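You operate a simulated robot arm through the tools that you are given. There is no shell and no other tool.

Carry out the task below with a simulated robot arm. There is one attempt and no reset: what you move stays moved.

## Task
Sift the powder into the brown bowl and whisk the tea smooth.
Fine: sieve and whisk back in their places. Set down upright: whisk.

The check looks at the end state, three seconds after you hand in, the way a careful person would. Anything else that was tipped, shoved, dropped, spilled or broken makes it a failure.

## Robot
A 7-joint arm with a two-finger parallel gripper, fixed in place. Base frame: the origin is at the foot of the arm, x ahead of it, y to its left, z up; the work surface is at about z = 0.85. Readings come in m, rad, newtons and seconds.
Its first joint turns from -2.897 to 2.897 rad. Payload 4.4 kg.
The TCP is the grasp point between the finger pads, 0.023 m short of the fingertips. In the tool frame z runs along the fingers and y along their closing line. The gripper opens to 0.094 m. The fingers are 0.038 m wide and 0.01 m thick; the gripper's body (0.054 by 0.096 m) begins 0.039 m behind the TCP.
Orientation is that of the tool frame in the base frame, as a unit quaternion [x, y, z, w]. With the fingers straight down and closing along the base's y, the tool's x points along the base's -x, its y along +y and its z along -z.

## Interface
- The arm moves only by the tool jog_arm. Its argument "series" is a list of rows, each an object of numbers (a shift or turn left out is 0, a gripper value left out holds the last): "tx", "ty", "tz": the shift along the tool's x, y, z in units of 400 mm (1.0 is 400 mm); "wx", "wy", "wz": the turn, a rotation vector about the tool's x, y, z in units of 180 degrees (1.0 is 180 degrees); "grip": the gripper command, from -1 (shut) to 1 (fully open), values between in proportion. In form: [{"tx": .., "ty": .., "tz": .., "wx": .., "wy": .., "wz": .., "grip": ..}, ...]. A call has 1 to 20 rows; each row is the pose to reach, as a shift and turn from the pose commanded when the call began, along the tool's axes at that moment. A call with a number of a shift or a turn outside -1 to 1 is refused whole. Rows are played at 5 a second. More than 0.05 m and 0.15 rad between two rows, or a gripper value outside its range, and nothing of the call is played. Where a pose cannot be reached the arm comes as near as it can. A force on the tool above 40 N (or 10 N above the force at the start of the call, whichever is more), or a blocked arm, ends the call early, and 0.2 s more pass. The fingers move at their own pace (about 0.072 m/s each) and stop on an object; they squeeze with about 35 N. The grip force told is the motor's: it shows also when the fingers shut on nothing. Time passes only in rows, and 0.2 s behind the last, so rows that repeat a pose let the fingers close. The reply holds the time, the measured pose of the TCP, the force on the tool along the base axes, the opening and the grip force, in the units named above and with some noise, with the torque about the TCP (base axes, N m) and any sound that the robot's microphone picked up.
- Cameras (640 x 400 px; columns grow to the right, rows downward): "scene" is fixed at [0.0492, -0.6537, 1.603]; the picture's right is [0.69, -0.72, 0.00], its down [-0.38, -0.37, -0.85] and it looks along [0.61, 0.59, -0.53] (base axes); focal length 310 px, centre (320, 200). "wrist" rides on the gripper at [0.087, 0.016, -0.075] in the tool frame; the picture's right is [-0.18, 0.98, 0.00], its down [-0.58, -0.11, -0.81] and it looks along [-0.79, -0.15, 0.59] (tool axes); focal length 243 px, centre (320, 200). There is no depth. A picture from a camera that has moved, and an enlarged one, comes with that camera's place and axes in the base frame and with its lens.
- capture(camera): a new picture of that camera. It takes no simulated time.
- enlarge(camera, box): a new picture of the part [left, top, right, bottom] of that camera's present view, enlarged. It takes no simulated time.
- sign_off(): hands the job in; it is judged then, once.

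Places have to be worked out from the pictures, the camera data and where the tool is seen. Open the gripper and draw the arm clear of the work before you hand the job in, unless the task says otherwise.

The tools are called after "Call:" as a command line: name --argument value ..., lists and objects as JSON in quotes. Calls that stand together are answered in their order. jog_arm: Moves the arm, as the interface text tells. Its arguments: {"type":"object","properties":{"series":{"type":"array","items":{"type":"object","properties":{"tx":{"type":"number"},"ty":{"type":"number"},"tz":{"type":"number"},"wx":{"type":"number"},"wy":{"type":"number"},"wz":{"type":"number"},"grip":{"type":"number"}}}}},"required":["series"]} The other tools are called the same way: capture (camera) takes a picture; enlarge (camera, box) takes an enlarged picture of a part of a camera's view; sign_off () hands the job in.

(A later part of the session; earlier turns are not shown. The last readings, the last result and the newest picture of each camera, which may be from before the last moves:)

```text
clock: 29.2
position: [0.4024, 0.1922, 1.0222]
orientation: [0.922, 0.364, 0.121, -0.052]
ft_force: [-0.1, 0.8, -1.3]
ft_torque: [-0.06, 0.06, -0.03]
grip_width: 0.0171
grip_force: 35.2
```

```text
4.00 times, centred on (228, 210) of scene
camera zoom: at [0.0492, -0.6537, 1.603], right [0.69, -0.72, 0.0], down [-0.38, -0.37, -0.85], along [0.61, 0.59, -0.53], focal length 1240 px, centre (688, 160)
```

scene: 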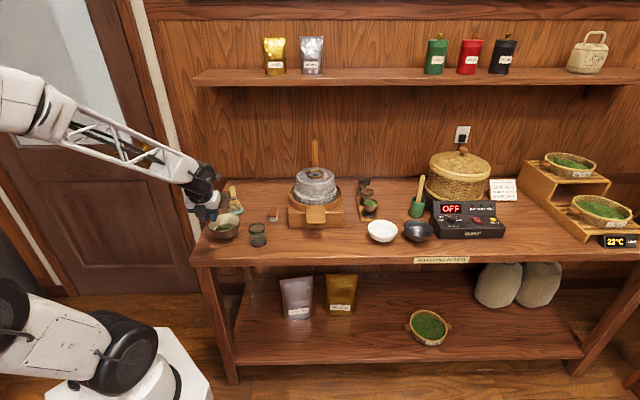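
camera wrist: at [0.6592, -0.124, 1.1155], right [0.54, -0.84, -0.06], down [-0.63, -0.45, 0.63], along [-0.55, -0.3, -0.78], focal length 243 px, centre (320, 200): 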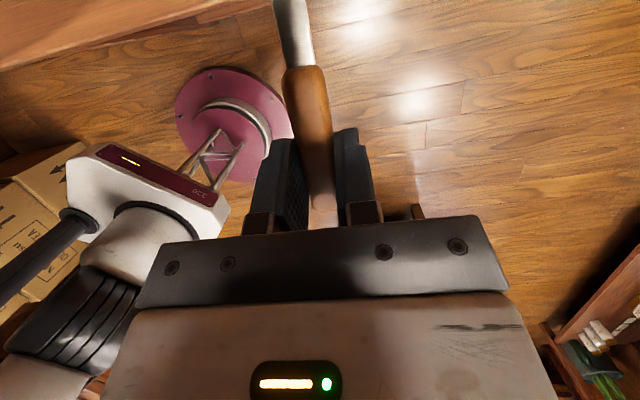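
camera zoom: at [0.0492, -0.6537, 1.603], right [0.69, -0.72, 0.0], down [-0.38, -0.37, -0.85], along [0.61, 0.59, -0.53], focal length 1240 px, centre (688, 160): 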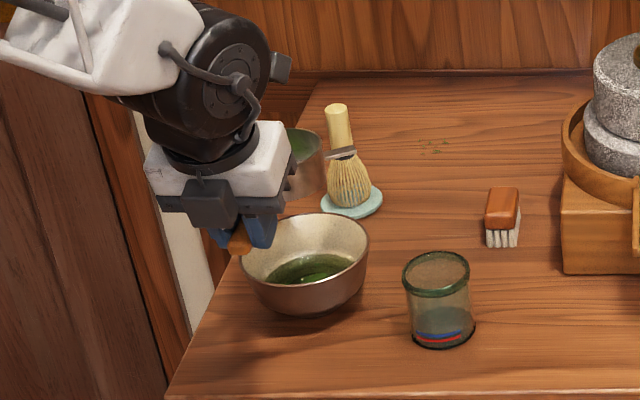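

The sieve cup appears over the bowl as predicted, about 8 cm above the rim. I lower it 6 cm so its mesh sits about 2.5 cm above the bowl's rim, then check the alignment.

Call:
jog_arm --series '[{"tx": -0.002, "tz": 0.0072, "grip": -1}, {"tx": -0.0079, "tz": 0.029, "grip": -1}, {"tx": -0.0157, "tz": 0.0579, "grip": -1}, {"tx": -0.0236, "tz": 0.0869, "grip": -1}, {"tx": -0.0314, "tz": 0.1158, "grip": -1}, {"tx": -0.0373, "tz": 0.1375, "grip": -1}, {"tx": -0.0393, "tz": 0.1448, "grip": -1}, {"tx": -0.0393, "tz": 0.1448, "grip": -1}]'

Call:
enlarge --camera "scene" --box '[196, 175, 260, 255]'

Call:
capture --camera "wrist"

```text
clock: 31.0
position: [0.4041, 0.1941, 0.9626]
orientation: [0.922, 0.364, 0.121, -0.053]
ft_force: [0.6, -0.3, -1.0]
ft_torque: [-0.07, 0.03, 0.0]
grip_width: 0.0174
grip_force: 34.8
```

```text
5.00 times, centred on (228, 215) of scene
camera zoom: at [0.0492, -0.6537, 1.603], right [0.69, -0.72, 0.0], down [-0.38, -0.37, -0.85], along [0.61, 0.59, -0.53], focal length 1550 px, centre (780, 125)
```

zoom: 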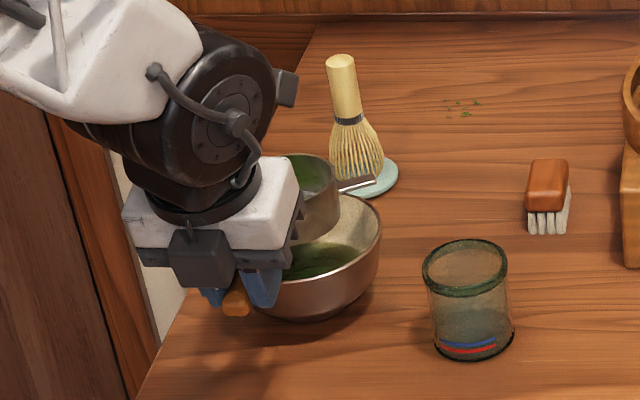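

```text
taken
camera wrist: at [0.4615, 0.2247, 1.0563], right [0.54, -0.84, -0.06], down [-0.63, -0.45, 0.63], along [-0.55, -0.3, -0.78], focal length 243 px, centre (320, 200)
```

wrist: 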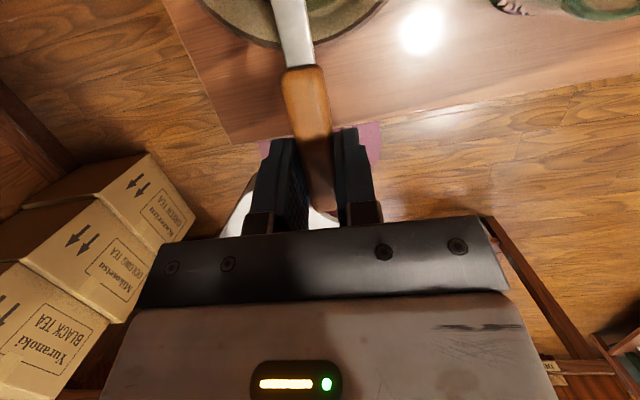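

The wrist view gives the bowl's rim circle centred at (0.487, 0.269), and the sieve cup is at (0.486, 0.271), so they are concentric. I lower 8 mm more and start gentle sideways shakes of about ±10 mm, watching for powder falling.

Call:
jog_arm --series '[{"tx": -0.0026, "tz": 0.0097, "grip": -1}, {"tx": -0.0052, "tz": 0.0193, "grip": -1}, {"tx": -0.0052, "tz": 0.0193, "ty": 0.02, "grip": -1}, {"tx": -0.0052, "tz": 0.0193, "ty": -0.02, "grip": -1}, {"tx": -0.0052, "tz": 0.0193, "ty": 0.025, "grip": -1}, {"tx": -0.0052, "tz": 0.0193, "ty": -0.025, "grip": -1}, {"tx": -0.0052, "tz": 0.0193, "ty": 0.025, "grip": -1}, {"tx": -0.0052, "tz": 0.0193, "ty": -0.025, "grip": -1}, {"tx": -0.0052, "tz": 0.0193, "ty": 0.025, "grip": -1}, {"tx": -0.0052, "tz": 0.0193, "ty": -0.025, "grip": -1}, {"tx": -0.0052, "tz": 0.0193, "ty": 0.0, "grip": -1}, {"tx": -0.0052, "tz": 0.0193, "ty": 0.0, "grip": -1}]'

Call:
enlarge --camera "scene" --box '[204, 185, 254, 245]'

Call:
enlarge --camera "wrist" --box '[180, 0, 400, 100]'

```text
clock: 33.6
position: [0.4043, 0.1916, 0.9528]
orientation: [0.922, 0.364, 0.121, -0.052]
ft_force: [-0.3, 0.3, -0.6]
ft_torque: [-0.03, 0.05, 0.01]
grip_width: 0.0175
grip_force: 35.0
```

```text
6.67 times, centred on (229, 215) of scene
camera zoom: at [0.0492, -0.6537, 1.603], right [0.69, -0.72, 0.0], down [-0.38, -0.37, -0.85], along [0.61, 0.59, -0.53], focal length 2067 px, centre (927, 100)
```

zoom: 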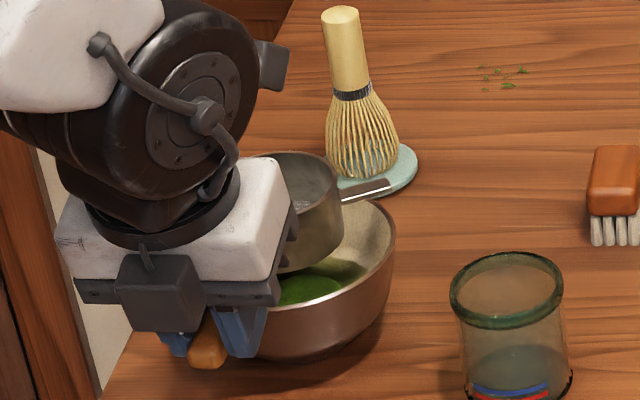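

```text
2.91 times, centred on (290, 50) of wrist
camera zoom: at [0.4619, 0.2241, 1.0475], right [0.54, -0.84, -0.06], down [-0.63, -0.45, 0.63], along [-0.55, -0.3, -0.78], focal length 706 px, centre (407, 636)
```

zoom: 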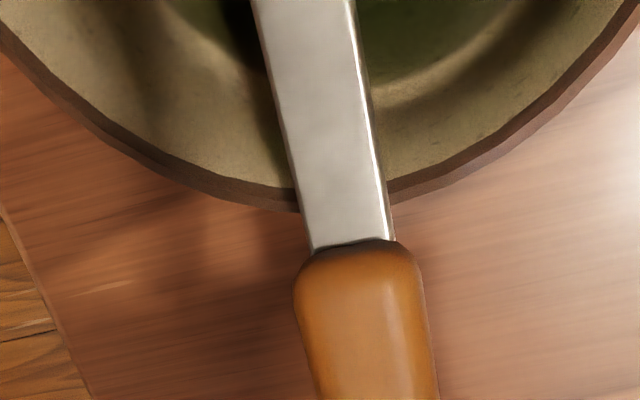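

Powder has fallen: bright green is in the bowl and the mesh now looks bare grey. I shake once more to be sure none is left.

Call:
jog_arm --series '[{"ty": 0.02, "grip": -1}, {"ty": -0.025, "grip": -1}, {"ty": 0.025, "grip": -1}, {"ty": -0.025, "grip": -1}, {"ty": 0.025, "grip": -1}, {"ty": -0.025, "grip": -1}, {"ty": 0.025, "grip": -1}, {"ty": -0.025, "grip": -1}, {"ty": 0.025, "grip": -1}, {"ty": -0.025, "grip": -1}, {"ty": 0.025, "grip": -1}, {"ty": -0.02, "grip": -1}, {"ty": 0.01, "grip": -1}, {"ty": 0, "grip": -1}, {"ty": 0, "grip": -1}, {"ty": 0, "grip": -1}]'

Call:
enlarge --camera "scene" --box '[214, 190, 244, 225]'

```text
clock: 37.0
position: [0.4027, 0.1938, 0.9533]
orientation: [0.922, 0.364, 0.122, -0.051]
ft_force: [0.8, 0.0, -1.6]
ft_torque: [-0.06, 0.07, -0.02]
grip_width: 0.0175
grip_force: 35.0
```

```text
11.43 times, centred on (229, 208) of scene
camera zoom: at [0.0492, -0.6537, 1.603], right [0.69, -0.72, 0.0], down [-0.38, -0.37, -0.85], along [0.61, 0.59, -0.53], focal length 3544 px, centre (1360, 114)
```

zoom: 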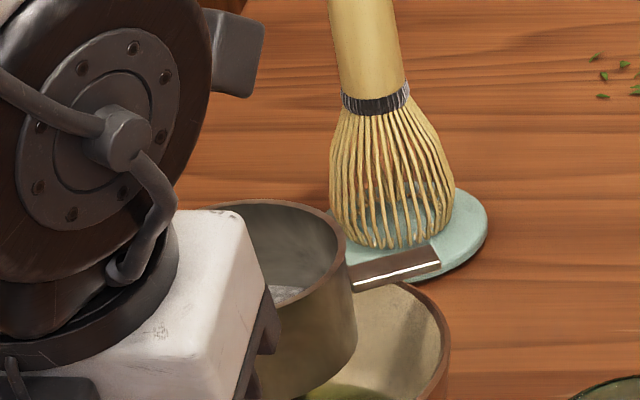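

The visible mesh looks empty. I raise the sieve gently by 7 cm and check both its inside and the bowl.

Call:
jog_arm --series '[{"tx": 0.0023, "tz": -0.0085, "grip": -1}, {"tx": 0.0092, "tz": -0.0338, "grip": -1}, {"tx": 0.0183, "tz": -0.0676, "grip": -1}, {"tx": 0.0275, "tz": -0.1014, "grip": -1}, {"tx": 0.0366, "tz": -0.1351, "grip": -1}, {"tx": 0.0435, "tz": -0.1605, "grip": -1}, {"tx": 0.0458, "tz": -0.1689, "grip": -1}, {"tx": 0.0458, "tz": -0.1689, "grip": -1}]'

Call:
enlarge --camera "scene" --box '[206, 170, 256, 240]'

Call:
enlarge --camera "wrist" --box '[180, 0, 400, 130]'

```text
clock: 38.8
position: [0.4036, 0.1914, 1.0266]
orientation: [0.922, 0.365, 0.121, -0.052]
ft_force: [0.0, -0.2, -0.5]
ft_torque: [-0.04, 0.04, -0.03]
grip_width: 0.0173
grip_force: 34.9
```

```text
5.71 times, centred on (231, 205) of scene
camera zoom: at [0.0492, -0.6537, 1.603], right [0.69, -0.72, 0.0], down [-0.38, -0.37, -0.85], along [0.61, 0.59, -0.53], focal length 1772 px, centre (829, 171)
```

zoom: 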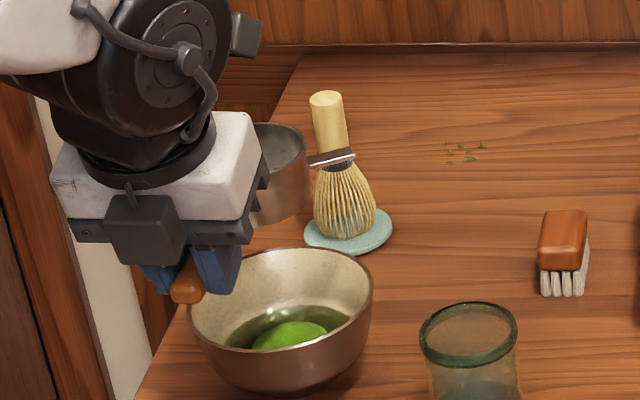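

```text
2.91 times, centred on (290, 65) of wrist
camera zoom: at [0.4615, 0.224, 1.1191], right [0.54, -0.84, -0.06], down [-0.63, -0.45, 0.63], along [-0.55, -0.3, -0.78], focal length 706 px, centre (407, 593)
```

zoom: 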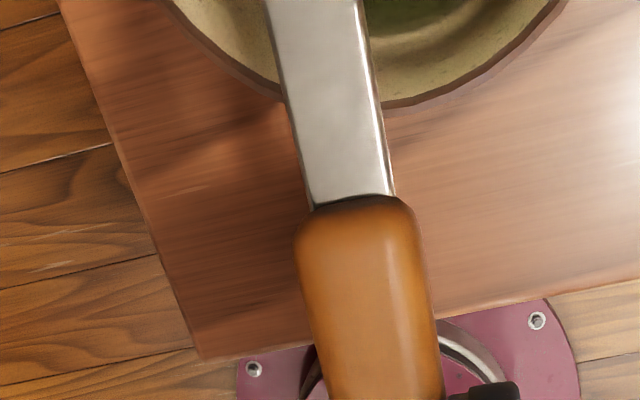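

The powder mound is in the bowl and the sieve is empty. I carry the sieve back along the same route, starting with the leg along the table front.

Call:
jog_arm --series '[{"tx": -0.0023, "ty": 0.0097, "tz": -0.0007, "grip": -1}, {"tx": -0.009, "ty": 0.0389, "tz": -0.0028, "grip": -1}, {"tx": -0.0203, "ty": 0.0874, "tz": -0.0064, "grip": -1}, {"tx": -0.0338, "ty": 0.1457, "tz": -0.0106, "grip": -1}, {"tx": -0.0473, "ty": 0.204, "tz": -0.0149, "grip": -1}, {"tx": -0.0608, "ty": 0.2623, "tz": -0.0191, "grip": -1}, {"tx": -0.0743, "ty": 0.3206, "tz": -0.0234, "grip": -1}, {"tx": -0.0878, "ty": 0.3788, "tz": -0.0276, "grip": -1}, {"tx": -0.1013, "ty": 0.4371, "tz": -0.0319, "grip": -1}, {"tx": -0.1149, "ty": 0.4954, "tz": -0.0361, "grip": -1}, {"tx": -0.1284, "ty": 0.5537, "tz": -0.0404, "grip": -1}, {"tx": -0.1419, "ty": 0.612, "tz": -0.0446, "grip": -1}, {"tx": -0.1554, "ty": 0.6703, "tz": -0.0489, "grip": -1}, {"tx": -0.1689, "ty": 0.7286, "tz": -0.0531, "grip": -1}, {"tx": -0.1824, "ty": 0.7868, "tz": -0.0573, "grip": -1}, {"tx": -0.1959, "ty": 0.8451, "tz": -0.0616, "grip": -1}, {"tx": -0.2072, "ty": 0.8937, "tz": -0.0651, "grip": -1}, {"tx": -0.2162, "ty": 0.9325, "tz": -0.068, "grip": -1}, {"tx": -0.2229, "ty": 0.9617, "tz": -0.0701, "grip": -1}, {"tx": -0.2252, "ty": 0.9714, "tz": -0.0708, "grip": -1}]'

Call:
enlarge --camera "scene" --box '[180, 170, 276, 260]'

```text
clock: 43.0
position: [0.6014, -0.156, 1.025]
orientation: [0.922, 0.364, 0.121, -0.052]
ft_force: [0.4, -0.4, -1.1]
ft_torque: [-0.06, 0.05, -0.02]
grip_width: 0.0175
grip_force: 35.2
```

```text
4.44 times, centred on (228, 215) of scene
camera zoom: at [0.0492, -0.6537, 1.603], right [0.69, -0.72, 0.0], down [-0.38, -0.37, -0.85], along [0.61, 0.59, -0.53], focal length 1378 px, centre (729, 133)
```

zoom: 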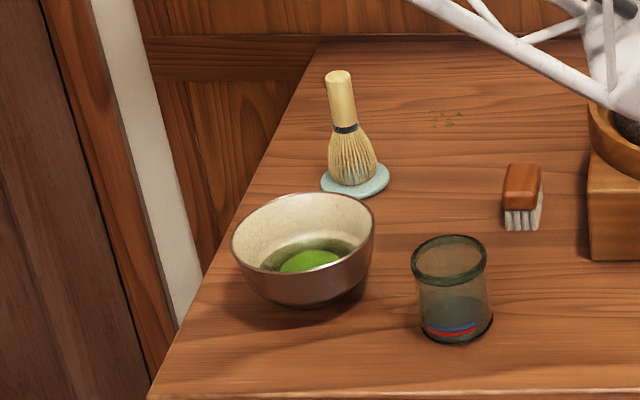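

No powder around the bowl. I carry the sieve back over its place along the reverse of the first leg.

Call:
jog_arm --series '[{"tx": 0.0072, "ty": 0.0075, "tz": 0.0019, "grip": -1}, {"tx": 0.0289, "ty": 0.0299, "tz": 0.0075, "grip": -1}, {"tx": 0.065, "ty": 0.0673, "tz": 0.017, "grip": -1}, {"tx": 0.1084, "ty": 0.1122, "tz": 0.0283, "grip": -1}, {"tx": 0.1518, "ty": 0.1571, "tz": 0.0396, "grip": -1}, {"tx": 0.1951, "ty": 0.202, "tz": 0.0509, "grip": -1}, {"tx": 0.2385, "ty": 0.2469, "tz": 0.0622, "grip": -1}, {"tx": 0.2819, "ty": 0.2918, "tz": 0.0735, "grip": -1}, {"tx": 0.3252, "ty": 0.3367, "tz": 0.0848, "grip": -1}, {"tx": 0.3686, "ty": 0.3816, "tz": 0.0961, "grip": -1}, {"tx": 0.4119, "ty": 0.4265, "tz": 0.1074, "grip": -1}, {"tx": 0.4553, "ty": 0.4714, "tz": 0.1188, "grip": -1}, {"tx": 0.4987, "ty": 0.5163, "tz": 0.1301, "grip": -1}, {"tx": 0.542, "ty": 0.5612, "tz": 0.1414, "grip": -1}, {"tx": 0.5854, "ty": 0.606, "tz": 0.1527, "grip": -1}, {"tx": 0.6287, "ty": 0.6509, "tz": 0.164, "grip": -1}, {"tx": 0.6649, "ty": 0.6883, "tz": 0.1734, "grip": -1}, {"tx": 0.6938, "ty": 0.7183, "tz": 0.181, "grip": -1}, {"tx": 0.7155, "ty": 0.7407, "tz": 0.1866, "grip": -1}, {"tx": 0.7227, "ty": 0.7482, "tz": 0.1885, "grip": -1}]'

Call:
enlarge --camera "scene" --box '[360, 150, 456, 240]'

```text
clock: 47.2
position: [1.025, -0.171, 1.0245]
orientation: [0.922, 0.364, 0.12, -0.053]
ft_force: [0.1, 0.2, -1.5]
ft_torque: [-0.07, 0.01, 0.0]
grip_width: 0.0174
grip_force: 34.6
```

```text
4.44 times, centred on (408, 195) of scene
camera zoom: at [0.0492, -0.6537, 1.603], right [0.69, -0.72, 0.0], down [-0.38, -0.37, -0.85], along [0.61, 0.59, -0.53], focal length 1378 px, centre (-71, 222)
```

zoom: 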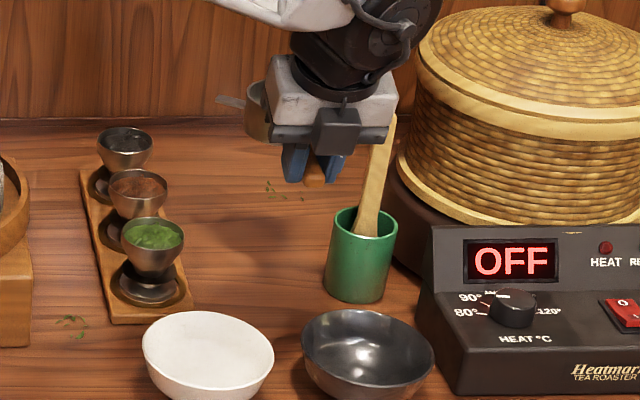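

The sieve is back above its spot. I lower it 10 cm while turning it 2.3° about vertical to restore its original heading.

Call:
jog_arm --series '[{"tx": -0.004, "ty": 0.0003, "tz": 0.0144, "wx": 0.0003, "wz": -0.0012, "grip": -1}, {"tx": -0.0136, "ty": 0.001, "tz": 0.0481, "wx": 0.0008, "wz": -0.003, "grip": -1}, {"tx": -0.0272, "ty": 0.002, "tz": 0.0962, "wx": 0.0016, "wz": -0.006, "grip": -1}, {"tx": -0.0408, "ty": 0.003, "tz": 0.1443, "wx": 0.0024, "wz": -0.009, "grip": -1}, {"tx": -0.0544, "ty": 0.004, "tz": 0.1924, "wx": 0.003, "wz": -0.011, "grip": -1}, {"tx": -0.064, "ty": 0.0047, "tz": 0.2261, "wx": 0.0033, "wz": -0.0123, "grip": -1}, {"tx": -0.068, "ty": 0.005, "tz": 0.2405, "wx": 0.0033, "wz": -0.0123, "grip": -1}, {"tx": -0.068, "ty": 0.005, "tz": 0.2405, "wx": 0.0033, "wz": -0.0123, "grip": -1}]'

Call:
enlarge --camera "scene" --box '[370, 175, 450, 230]'

Call:
enlarge --camera "wrist" --box '[220, 0, 420, 220]'

```text
clock: 49.0
position: [1.0243, -0.1718, 0.9252]
orientation: [0.915, 0.381, 0.12, -0.054]
ft_force: [0.5, -0.6, -2.0]
ft_torque: [-0.07, 0.03, -0.01]
grip_width: 0.0173
grip_force: 34.9
```

```text
7.27 times, centred on (410, 202) of scene
camera zoom: at [0.0492, -0.6537, 1.603], right [0.69, -0.72, 0.0], down [-0.38, -0.37, -0.85], along [0.61, 0.59, -0.53], focal length 2255 px, centre (-334, 182)
```

zoom: 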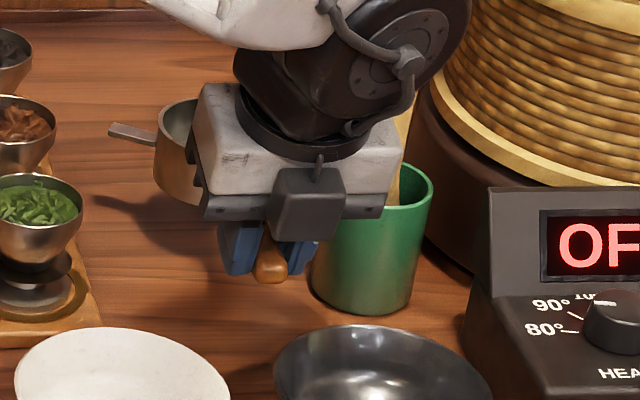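

```text
1.82 times, centred on (320, 110) of wrist
camera zoom: at [1.0812, -0.1381, 1.0197], right [0.58, -0.82, -0.06], down [-0.62, -0.48, 0.63], along [-0.54, -0.33, -0.78], focal length 441 px, centre (320, 364)
```

zoom: 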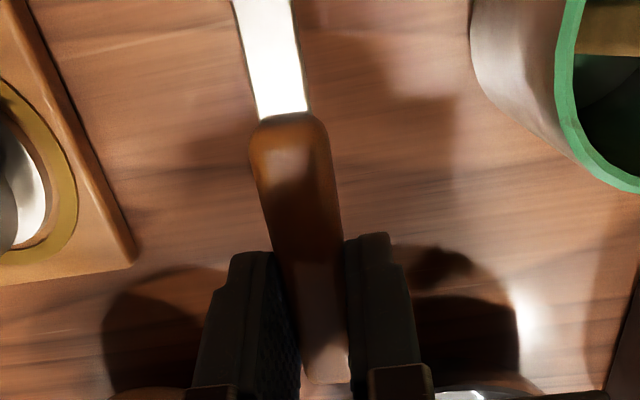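

Matches the original heading now. I lower slowly to the table, watching the contact force.

Call:
jog_arm --series '[{"tx": -0.0065, "tz": 0.0241, "grip": -1}, {"tx": -0.013, "tz": 0.0482, "grip": -1}, {"tx": -0.0195, "tz": 0.0724, "grip": -1}, {"tx": -0.0241, "tz": 0.0893, "grip": -1}, {"tx": -0.0267, "tz": 0.0989, "grip": -1}, {"tx": -0.0267, "tz": 0.0989, "grip": -1}]'

```text
clock: 50.4
position: [1.0218, -0.1708, 0.8846]
orientation: [0.915, 0.382, 0.12, -0.055]
ft_force: [0.4, 0.6, -1.2]
ft_torque: [-0.04, 0.02, 0.0]
grip_width: 0.0174
grip_force: 34.6
```

Not yet touching. I go down another 2.5 mm in small steps.

Call:
jog_arm --series '[{"tx": -0.0007, "tz": 0.0024, "grip": -1}, {"tx": -0.0013, "tz": 0.0048, "grip": -1}, {"tx": -0.0016, "tz": 0.006, "grip": -1}, {"tx": -0.0016, "tz": 0.006, "grip": -1}]'

Call:
enlarge --camera "scene" --box '[385, 190, 433, 230]'

```text
clock: 51.4
position: [1.023, -0.1704, 0.8842]
orientation: [0.915, 0.382, 0.12, -0.055]
ft_force: [-2.3, -1.9, 5.9]
ft_torque: [0.45, -0.69, -0.12]
grip_width: 0.0175
grip_force: 35.1
```

```text
10.00 times, centred on (409, 210) of scene
camera zoom: at [0.0492, -0.6537, 1.603], right [0.69, -0.72, 0.0], down [-0.38, -0.37, -0.85], along [0.61, 0.59, -0.53], focal length 3101 px, centre (-570, 100)
```

zoom: 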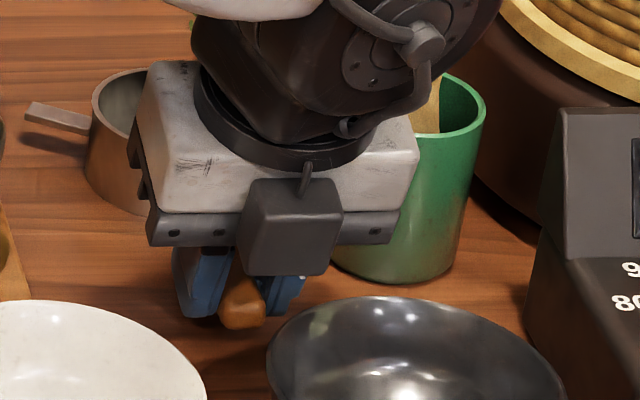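

The sieve is down on the table (6 N contact) and the ear and handle tip match their original pixel positions. I open the fingers in place.

Call:
jog_arm --series '[{"grip": -0.6}, {"grip": -0.5}, {"grip": -0.4}, {"grip": -0.3}, {"grip": -0.3}]'

Call:
enlarge --camera "wrist" --box '[220, 0, 420, 220]'

Call:
enlarge --camera "scene" --box '[385, 190, 433, 230]'

```text
clock: 52.6
position: [1.0227, -0.1707, 0.8817]
orientation: [0.915, 0.382, 0.12, -0.055]
ft_force: [-0.6, -0.6, 0.9]
ft_torque: [0.0, -0.01, -0.02]
grip_width: 0.0329
grip_force: 0.0
```

```text
1.82 times, centred on (320, 110) of wrist
camera zoom: at [1.0793, -0.137, 0.9761], right [0.58, -0.82, -0.06], down [-0.62, -0.48, 0.63], along [-0.54, -0.33, -0.78], focal length 441 px, centre (320, 364)
```

zoom: 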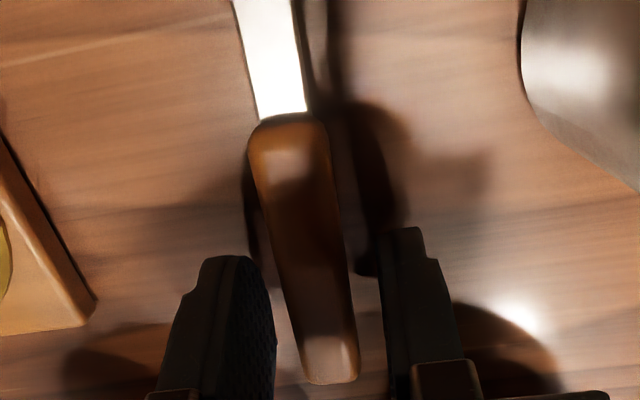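

```text
10.00 times, centred on (409, 210) of scene
camera zoom: at [0.0492, -0.6537, 1.603], right [0.69, -0.72, 0.0], down [-0.38, -0.37, -0.85], along [0.61, 0.59, -0.53], focal length 3101 px, centre (-570, 100)
```

zoom: 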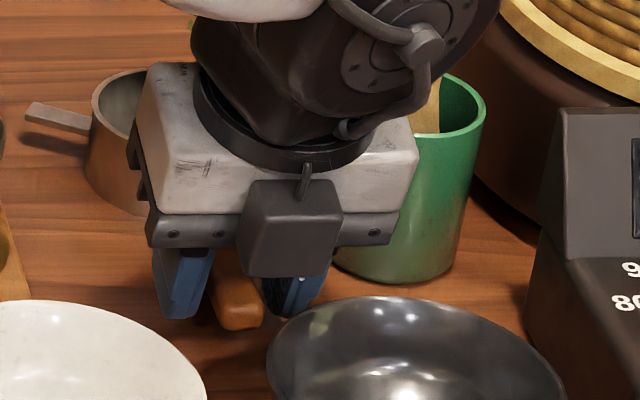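

The sieve is released and standing where it was. I withdraw straight back along the tool axis, then up.

Call:
jog_arm --series '[{"tz": -0.03, "grip": -0.3}, {"tz": -0.075, "grip": -0.3}, {"tz": -0.125, "grip": -0.3}, {"tz": -0.18, "grip": -0.3}, {"tz": -0.24, "grip": -0.3}, {"tz": -0.3, "grip": -0.3}, {"tz": -0.35, "grip": -0.3}, {"tz": -0.35, "grip": -0.3}]'

Call:
enlarge --camera "scene" --box '[385, 190, 433, 230]'

Call:
enlarge --camera "scene" --box '[350, 170, 446, 250]'

```text
clock: 54.4
position: [0.9985, -0.2003, 1.0163]
orientation: [0.915, 0.382, 0.121, -0.056]
ft_force: [-1.2, -0.6, -0.8]
ft_torque: [0.01, 0.02, 0.0]
grip_width: 0.033
grip_force: 0.1
```

```text
10.00 times, centred on (409, 210) of scene
camera zoom: at [0.0492, -0.6537, 1.603], right [0.69, -0.72, 0.0], down [-0.38, -0.37, -0.85], along [0.61, 0.59, -0.53], focal length 3101 px, centre (-570, 100)
```

zoom: 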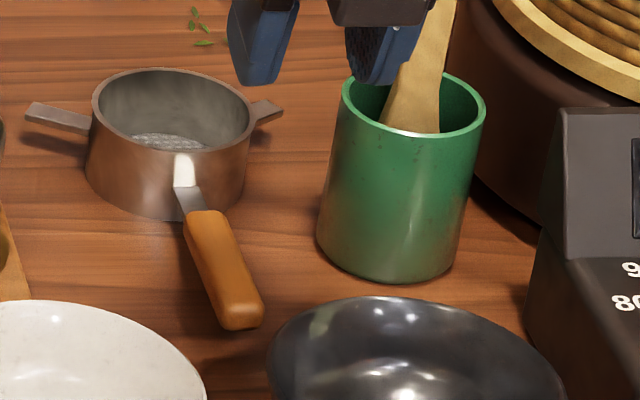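

```text
5.00 times, centred on (398, 210) of scene
camera zoom: at [0.0492, -0.6537, 1.603], right [0.69, -0.72, 0.0], down [-0.38, -0.37, -0.85], along [0.61, 0.59, -0.53], focal length 1550 px, centre (-70, 150)
```

zoom: 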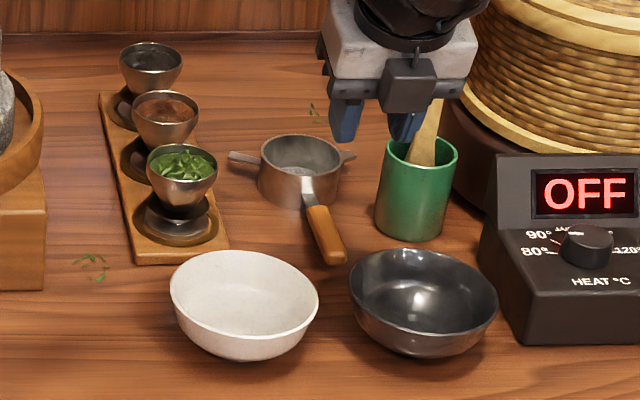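

The sieve is back to within 2 mm of its original pixels and visibly empty. Now I draw the arm back and up in front of the mill while turning the tool to vertical with its original yaw, ready for the whisk.

Call:
jog_arm --series '[{"tx": -0.0242, "ty": -0.0454, "tz": -0.0212, "wx": 0.0055, "wy": -0.0025, "wz": -0.0413, "grip": -0.3}, {"tx": -0.0485, "ty": -0.0909, "tz": -0.0424, "wx": 0.0109, "wy": -0.0051, "wz": -0.0825, "grip": -0.3}, {"tx": -0.0727, "ty": -0.1363, "tz": -0.0635, "wx": 0.0164, "wy": -0.0076, "wz": -0.1238, "grip": -0.3}, {"tx": -0.097, "ty": -0.1818, "tz": -0.0847, "wx": 0.0218, "wy": -0.0101, "wz": -0.165, "grip": -0.3}, {"tx": -0.1212, "ty": -0.2272, "tz": -0.1059, "wx": 0.0273, "wy": -0.0126, "wz": -0.2063, "grip": -0.3}, {"tx": -0.1454, "ty": -0.2727, "tz": -0.1271, "wx": 0.0328, "wy": -0.0152, "wz": -0.2475, "grip": -0.3}, {"tx": -0.1697, "ty": -0.3181, "tz": -0.1482, "wx": 0.0382, "wy": -0.0177, "wz": -0.2888, "grip": -0.3}, {"tx": -0.1939, "ty": -0.3636, "tz": -0.1694, "wx": 0.0437, "wy": -0.0202, "wz": -0.33, "grip": -0.3}, {"tx": -0.2182, "ty": -0.409, "tz": -0.1906, "wx": 0.0492, "wy": -0.0228, "wz": -0.3713, "grip": -0.3}, {"tx": -0.2424, "ty": -0.4544, "tz": -0.2118, "wx": 0.0546, "wy": -0.0253, "wz": -0.4126, "grip": -0.3}, {"tx": -0.2666, "ty": -0.4999, "tz": -0.233, "wx": 0.0601, "wy": -0.0278, "wz": -0.4538, "grip": -0.3}, {"tx": -0.2909, "ty": -0.5453, "tz": -0.2541, "wx": 0.0655, "wy": -0.0303, "wz": -0.4951, "grip": -0.3}, {"tx": -0.3151, "ty": -0.5908, "tz": -0.2753, "wx": 0.071, "wy": -0.0329, "wz": -0.5363, "grip": -0.3}, {"tx": -0.3393, "ty": -0.6362, "tz": -0.2965, "wx": 0.0765, "wy": -0.0354, "wz": -0.5776, "grip": -0.3}, {"tx": -0.3636, "ty": -0.6817, "tz": -0.3177, "wx": 0.0819, "wy": -0.0379, "wz": -0.6188, "grip": -0.3}, {"tx": -0.3878, "ty": -0.7271, "tz": -0.3388, "wx": 0.0874, "wy": -0.0404, "wz": -0.6601, "grip": 0.2}, {"tx": -0.4121, "ty": -0.7726, "tz": -0.36, "wx": 0.0928, "wy": -0.043, "wz": -0.7013, "grip": 0.2}, {"tx": -0.4363, "ty": -0.818, "tz": -0.3812, "wx": 0.0983, "wy": -0.0455, "wz": -0.7426, "grip": 0.2}, {"tx": -0.4363, "ty": -0.818, "tz": -0.3812, "wx": 0.0983, "wy": -0.0455, "wz": -0.7426, "grip": 0.2}]'

Call:
capture --camera "scene"

```text
clock: 58.4
position: [0.619, -0.1168, 1.1218]
orientation: [-0.001, 1.0, -0.002, -0.001]
ft_force: [-0.5, 0.3, 0.2]
ft_torque: [-0.02, -0.01, 0.03]
grip_width: 0.0567
grip_force: 0.0
```

```text
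taken
```

scene: 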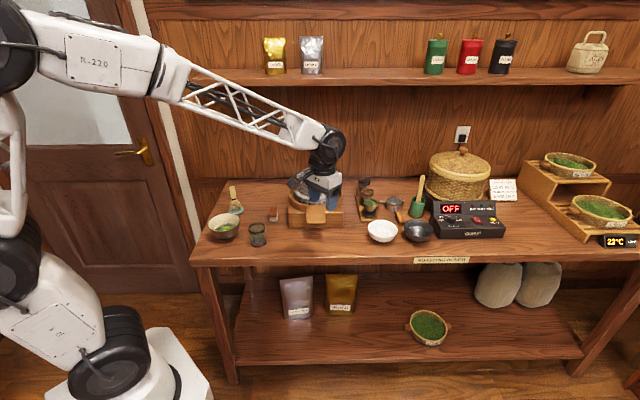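

Tool is vertical again. I move left above the front of the table toward the whisk for a close wrist view.

Call:
jog_arm --series '[{"tx": 0.0142, "ty": 0.0333}, {"tx": 0.0425, "ty": 0.1}, {"tx": 0.0808, "ty": 0.19}, {"tx": 0.119, "ty": 0.28}, {"tx": 0.1573, "ty": 0.37}, {"tx": 0.1955, "ty": 0.46}, {"tx": 0.2338, "ty": 0.55}, {"tx": 0.272, "ty": 0.64}, {"tx": 0.3103, "ty": 0.73}, {"tx": 0.3485, "ty": 0.82}, {"tx": 0.3825, "ty": 0.9}, {"tx": 0.408, "ty": 0.96}, {"tx": 0.425, "ty": 1.0}, {"tx": 0.425, "ty": 1.0}]'

Call:
jog_arm --series '[{"tx": 0.0, "ty": 0.08, "tz": 0.04}, {"tx": 0.0, "ty": 0.16, "tz": 0.1}, {"tx": 0.0, "ty": 0.24, "tz": 0.17}, {"tx": 0.0, "ty": 0.29, "tz": 0.24}, {"tx": 0.0, "ty": 0.29, "tz": 0.28}, {"tx": 0.0, "ty": 0.29, "tz": 0.28}]'

Call:
capture --camera "wrist"

Call:
enlarge --camera "scene" --box '[180, 160, 276, 260]'

```text
clock: 61.4
position: [0.4508, 0.2819, 1.1176]
orientation: [0.0, 1.0, -0.002, -0.001]
ft_force: [-0.3, 0.0, -0.8]
ft_torque: [-0.02, 0.0, 0.0]
grip_width: 0.0563
grip_force: 0.1
```

```text
clock: 62.8
position: [0.4491, 0.3995, 1.0041]
orientation: [0.0, 1.0, -0.002, 0.001]
ft_force: [-0.3, -0.3, -0.4]
ft_torque: [0.04, 0.02, -0.02]
grip_width: 0.0566
grip_force: 0.1
```

```text
taken
camera wrist: at [0.362, 0.4152, 1.0797], right [0.18, 0.98, 0.0], down [0.58, -0.11, 0.81], along [0.79, -0.15, -0.59], focal length 243 px, centre (320, 200)
```

wrist: 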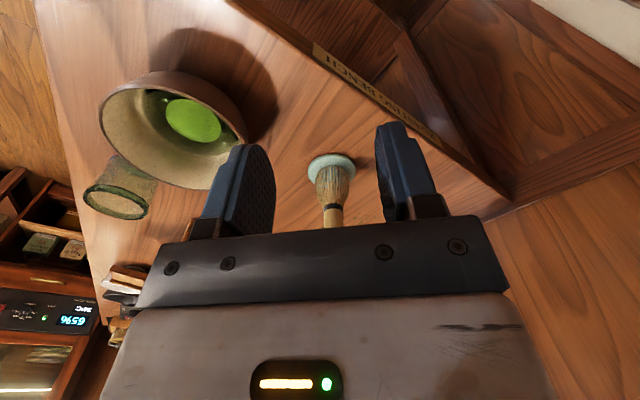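

```text
4.00 times, centred on (228, 210) of scene
camera zoom: at [0.0492, -0.6537, 1.603], right [0.69, -0.72, 0.0], down [-0.38, -0.37, -0.85], along [0.61, 0.59, -0.53], focal length 1240 px, centre (688, 160)
```

zoom: 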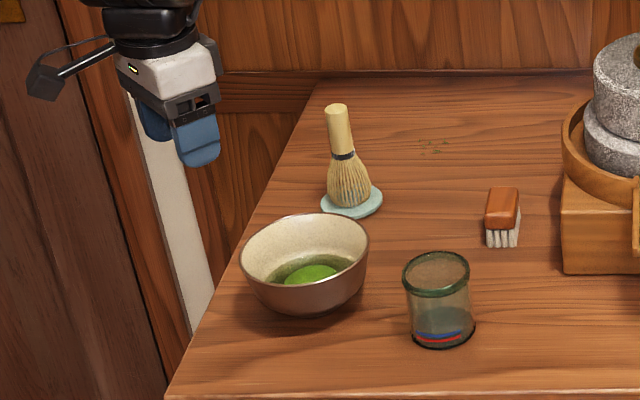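

The whisk, its holder and the bowl are all in the wrist view. I enlarge for measurement.

Call:
enlarge --camera "wrist" --box '[280, 130, 400, 230]'

Call:
enlarge --camera "wrist" --box '[80, 50, 270, 230]'

Call:
enlarge --camera "scene" --box '[216, 180, 252, 220]'

```text
4.00 times, centred on (340, 180) of wrist
camera zoom: at [0.362, 0.4152, 1.0797], right [0.18, 0.98, 0.0], down [0.58, -0.11, 0.81], along [0.79, -0.15, -0.59], focal length 970 px, centre (240, 280)
```

zoom: 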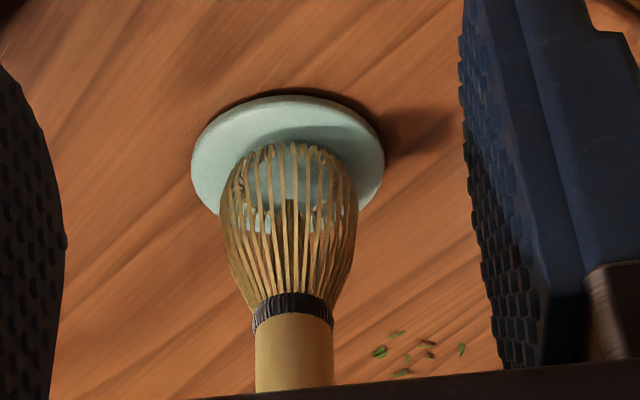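

```text
2.22 times, centred on (175, 140) of wrist
camera zoom: at [0.362, 0.4152, 1.0797], right [0.18, 0.98, 0.0], down [0.58, -0.11, 0.81], along [0.79, -0.15, -0.59], focal length 539 px, centre (642, 333)
```

zoom: 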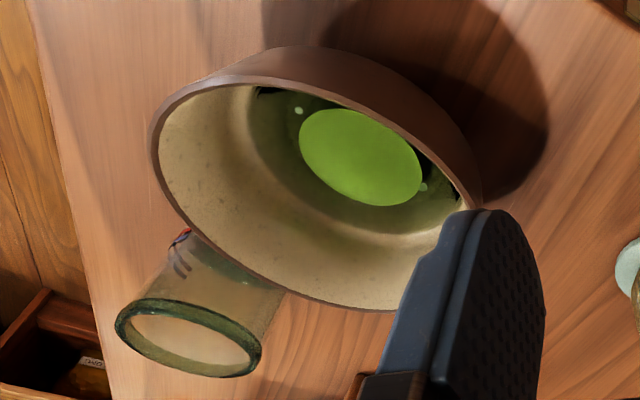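

```text
10.00 times, centred on (234, 200) of scene
camera zoom: at [0.0492, -0.6537, 1.603], right [0.69, -0.72, 0.0], down [-0.38, -0.37, -0.85], along [0.61, 0.59, -0.53], focal length 3101 px, centre (1180, 200)
```

zoom: 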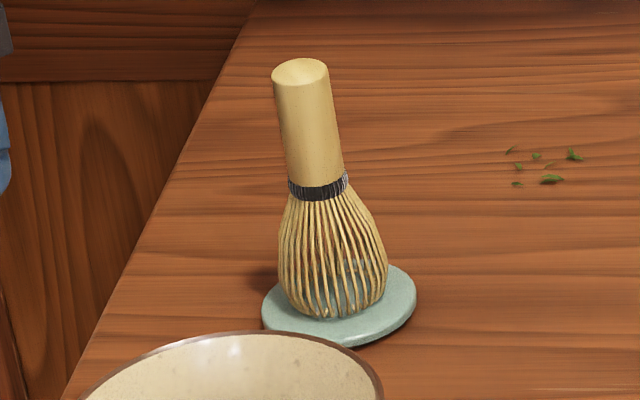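

The whisk stands upright with its axis at about (0.600, 0.387), band at z≈0.914 and top at ≈0.97. I rise a little and move over it, keeping the fingers 5.6 cm open.

Call:
jog_arm --series '[{"tx": 0.0, "ty": 0.0, "tz": -0.08, "grip": 0.2}, {"tx": -0.03, "ty": -0.003, "tz": -0.14, "grip": 0.2}, {"tx": -0.1, "ty": -0.008, "tz": -0.14, "grip": 0.2}, {"tx": -0.18, "ty": -0.015, "tz": -0.14, "grip": 0.2}, {"tx": -0.26, "ty": -0.022, "tz": -0.14, "grip": 0.2}, {"tx": -0.33, "ty": -0.028, "tz": -0.14, "grip": 0.2}, {"tx": -0.3775, "ty": -0.031, "tz": -0.14, "grip": 0.2}, {"tx": -0.3775, "ty": -0.031, "tz": -0.14, "grip": 0.2}]'

Call:
capture --camera "wrist"

Call:
enlarge --camera "scene" --box '[210, 160, 258, 220]'

```text
clock: 64.6
position: [0.6009, 0.384, 1.0635]
orientation: [0.001, 1.0, -0.001, -0.001]
ft_force: [0.3, -0.3, -0.6]
ft_torque: [-0.04, 0.01, 0.01]
grip_width: 0.0565
grip_force: 0.1
```

```text
taken
camera wrist: at [0.5147, 0.4003, 1.1375], right [0.18, 0.98, 0.0], down [0.58, -0.11, 0.81], along [0.79, -0.15, -0.59], focal length 243 px, centre (320, 200)
```

wrist: 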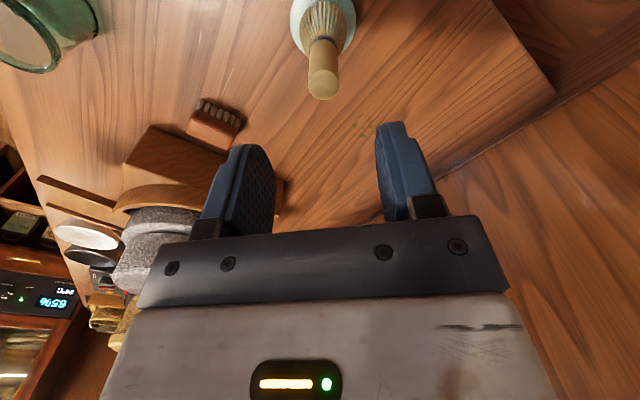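

```text
6.67 times, centred on (234, 190) of scene
camera zoom: at [0.0492, -0.6537, 1.603], right [0.69, -0.72, 0.0], down [-0.38, -0.37, -0.85], along [0.61, 0.59, -0.53], focal length 2067 px, centre (893, 267)
```

zoom: 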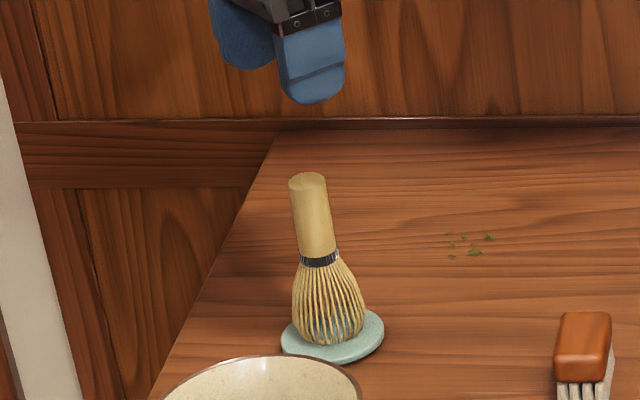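

Whisk top projects to about (0.6035, 0.385), very near the TCP. I enlarge to refine before descending.

Call:
enlarge --camera "wrist" --box '[270, 0, 390, 110]'

```text
3.64 times, centred on (330, 55) of wrist
camera zoom: at [0.5147, 0.4003, 1.1375], right [0.18, 0.98, 0.0], down [0.58, -0.11, 0.81], along [0.79, -0.15, -0.59], focal length 882 px, centre (284, 727)
```

zoom: 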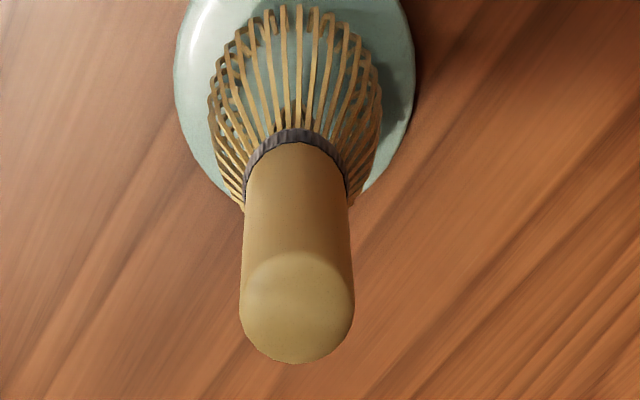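

Refined whisk axis is (0.603, 0.386). I shift 2 mm in x and y and descend until the fingertips just straddle the top of the handle, then check.

Call:
jog_arm --series '[{"tx": -0.005, "ty": 0.005, "tz": 0.05, "grip": 0.2}, {"tx": -0.005, "ty": 0.005, "tz": 0.1, "grip": 0.2}, {"tx": -0.005, "ty": 0.005, "tz": 0.15, "grip": 0.2}, {"tx": -0.005, "ty": 0.005, "tz": 0.195, "grip": 0.2}, {"tx": -0.005, "ty": 0.005, "tz": 0.195, "grip": 0.2}]'

Call:
capture --camera "wrist"

Call:
enlarge --camera "scene" --box '[210, 170, 258, 220]'

```text
clock: 65.8
position: [0.6025, 0.389, 0.9855]
orientation: [-0.001, 1.0, -0.001, 0.0]
ft_force: [-0.3, 0.5, -0.1]
ft_torque: [0.01, 0.0, 0.02]
grip_width: 0.0563
grip_force: 0.1
```

```text
taken
camera wrist: at [0.5166, 0.4053, 1.06], right [0.18, 0.98, 0.0], down [0.58, -0.11, 0.81], along [0.79, -0.15, -0.59], focal length 243 px, centre (320, 200)
```

wrist: 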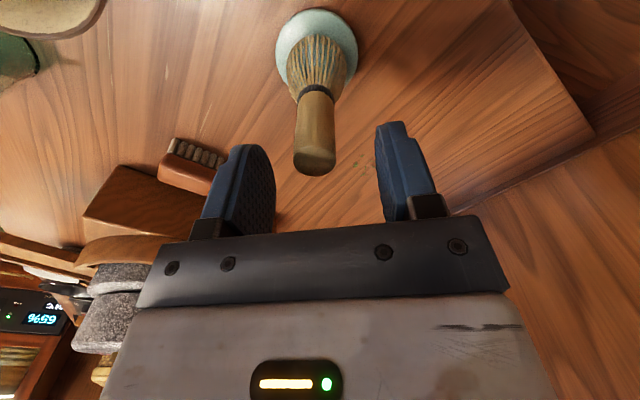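

```text
8.00 times, centred on (234, 195) of scene
camera zoom: at [0.0492, -0.6537, 1.603], right [0.69, -0.72, 0.0], down [-0.38, -0.37, -0.85], along [0.61, 0.59, -0.53], focal length 2481 px, centre (1008, 240)
```

zoom: 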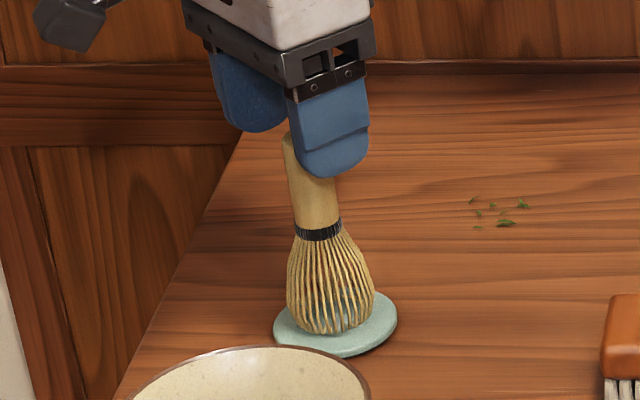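

The fingers straddle the handle; the whisk axis reads (0.6026, 0.3866), 2.5 mm off in y. I correct that and descend to grip height z≈0.943.

Call:
jog_arm --series '[{"ty": -0.006, "tz": 0.03, "grip": 0.2}, {"ty": -0.006, "tz": 0.06, "grip": 0.2}, {"ty": -0.006, "tz": 0.09, "grip": 0.2}, {"ty": -0.006, "tz": 0.106, "grip": 0.2}, {"ty": -0.006, "tz": 0.106, "grip": 0.2}]'

Call:
capture --camera "wrist"

Call:
enlarge --camera "scene" --box '[210, 170, 258, 220]'

```text
clock: 67.0
position: [0.6025, 0.3861, 0.9432]
orientation: [0.0, 1.0, -0.001, -0.001]
ft_force: [-0.2, 1.0, -0.5]
ft_torque: [0.03, 0.02, 0.02]
grip_width: 0.0563
grip_force: 0.0
```

```text
taken
camera wrist: at [0.516, 0.4031, 1.0172], right [0.18, 0.98, 0.0], down [0.58, -0.11, 0.81], along [0.79, -0.15, -0.59], focal length 243 px, centre (320, 200)
```

wrist: 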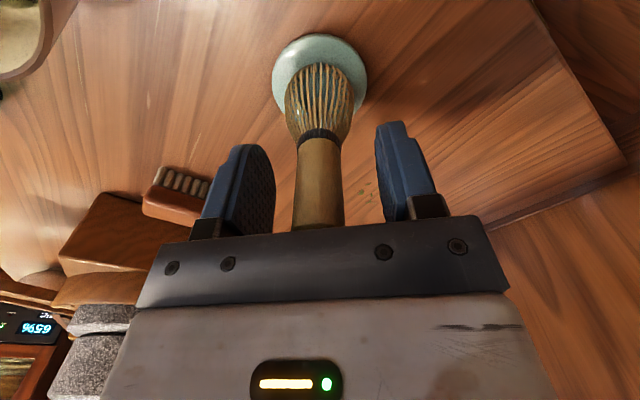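

```text
8.00 times, centred on (234, 195) of scene
camera zoom: at [0.0492, -0.6537, 1.603], right [0.69, -0.72, 0.0], down [-0.38, -0.37, -0.85], along [0.61, 0.59, -0.53], focal length 2481 px, centre (1008, 240)
```

zoom: 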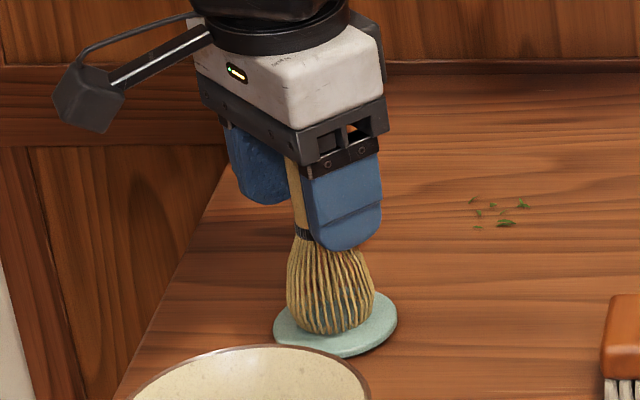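

The handle is centred between the pads. I close gently on it.

Call:
jog_arm --series '[{"grip": 0.0}, {"grip": -0.2}, {"grip": -0.35}, {"grip": -0.45}, {"grip": -0.55}, {"grip": -0.7}, {"grip": -1}, {"grip": -1}, {"grip": -1}]'

Call:
capture --camera "wrist"

Call:
enlarge --camera "scene" --box '[210, 170, 258, 220]'

```text
clock: 69.0
position: [0.603, 0.3875, 0.9421]
orientation: [0.001, 1.0, -0.002, -0.001]
ft_force: [0.0, 0.5, 0.0]
ft_torque: [0.04, -0.01, 0.0]
grip_width: 0.0206
grip_force: 34.9
```

```text
taken
camera wrist: at [0.516, 0.4031, 1.0173], right [0.18, 0.98, 0.0], down [0.58, -0.11, 0.81], along [0.79, -0.15, -0.59], focal length 243 px, centre (320, 200)
```

wrist: 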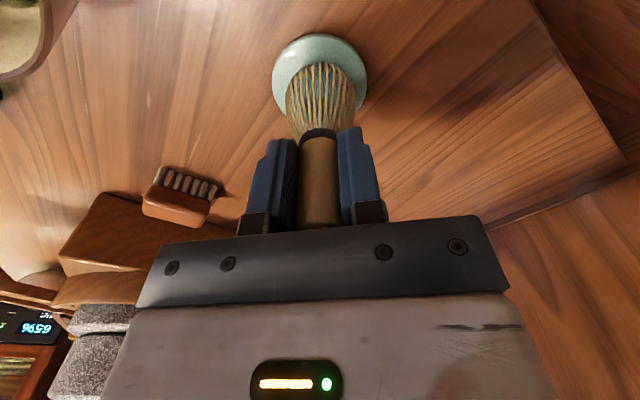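

```text
8.00 times, centred on (234, 195) of scene
camera zoom: at [0.0492, -0.6537, 1.603], right [0.69, -0.72, 0.0], down [-0.38, -0.37, -0.85], along [0.61, 0.59, -0.53], focal length 2481 px, centre (1008, 240)
```

zoom: 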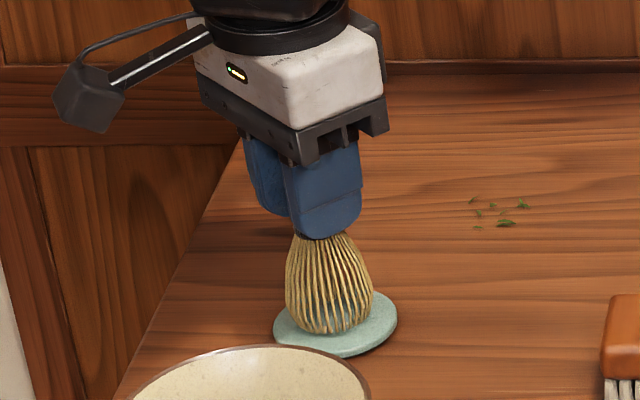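

Gripped at 20.6 mm with no side force. I lift straight up and check the holder stays on the table.

Call:
jog_arm --series '[{"tz": -0.015, "grip": -1}, {"tz": -0.04, "grip": -1}, {"tz": -0.08, "grip": -1}, {"tz": -0.12, "grip": -1}, {"tz": -0.16, "grip": -1}, {"tz": -0.19, "grip": -1}, {"tz": -0.2, "grip": -1}, {"tz": -0.2, "grip": -1}]'

Call:
capture --camera "wrist"

Call:
enlarge --camera "scene" --box '[200, 160, 264, 240]'

```text
clock: 70.8
position: [0.6017, 0.3865, 1.0243]
orientation: [0.001, 1.0, -0.001, -0.002]
ft_force: [0.4, -0.2, -0.1]
ft_torque: [-0.04, 0.02, 0.01]
grip_width: 0.0209
grip_force: 35.1
```

```text
taken
camera wrist: at [0.5156, 0.4023, 1.098], right [0.18, 0.98, 0.0], down [0.58, -0.11, 0.81], along [0.79, -0.15, -0.59], focal length 243 px, centre (320, 200)
```

wrist: 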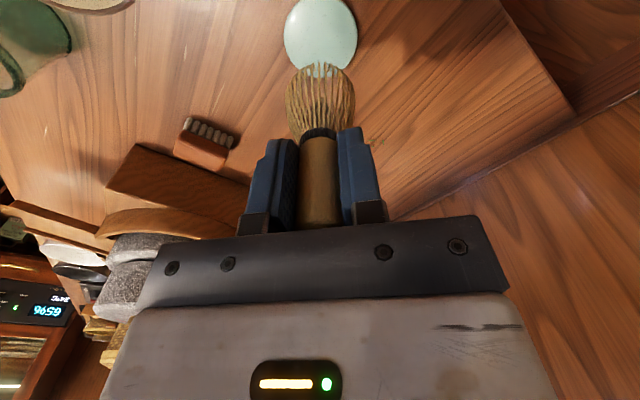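

```text
5.00 times, centred on (232, 200) of scene
camera zoom: at [0.0492, -0.6537, 1.603], right [0.69, -0.72, 0.0], down [-0.38, -0.37, -0.85], along [0.61, 0.59, -0.53], focal length 1550 px, centre (760, 200)
```

zoom: 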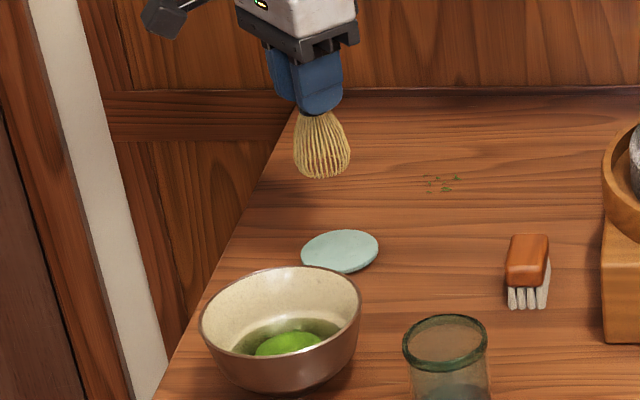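

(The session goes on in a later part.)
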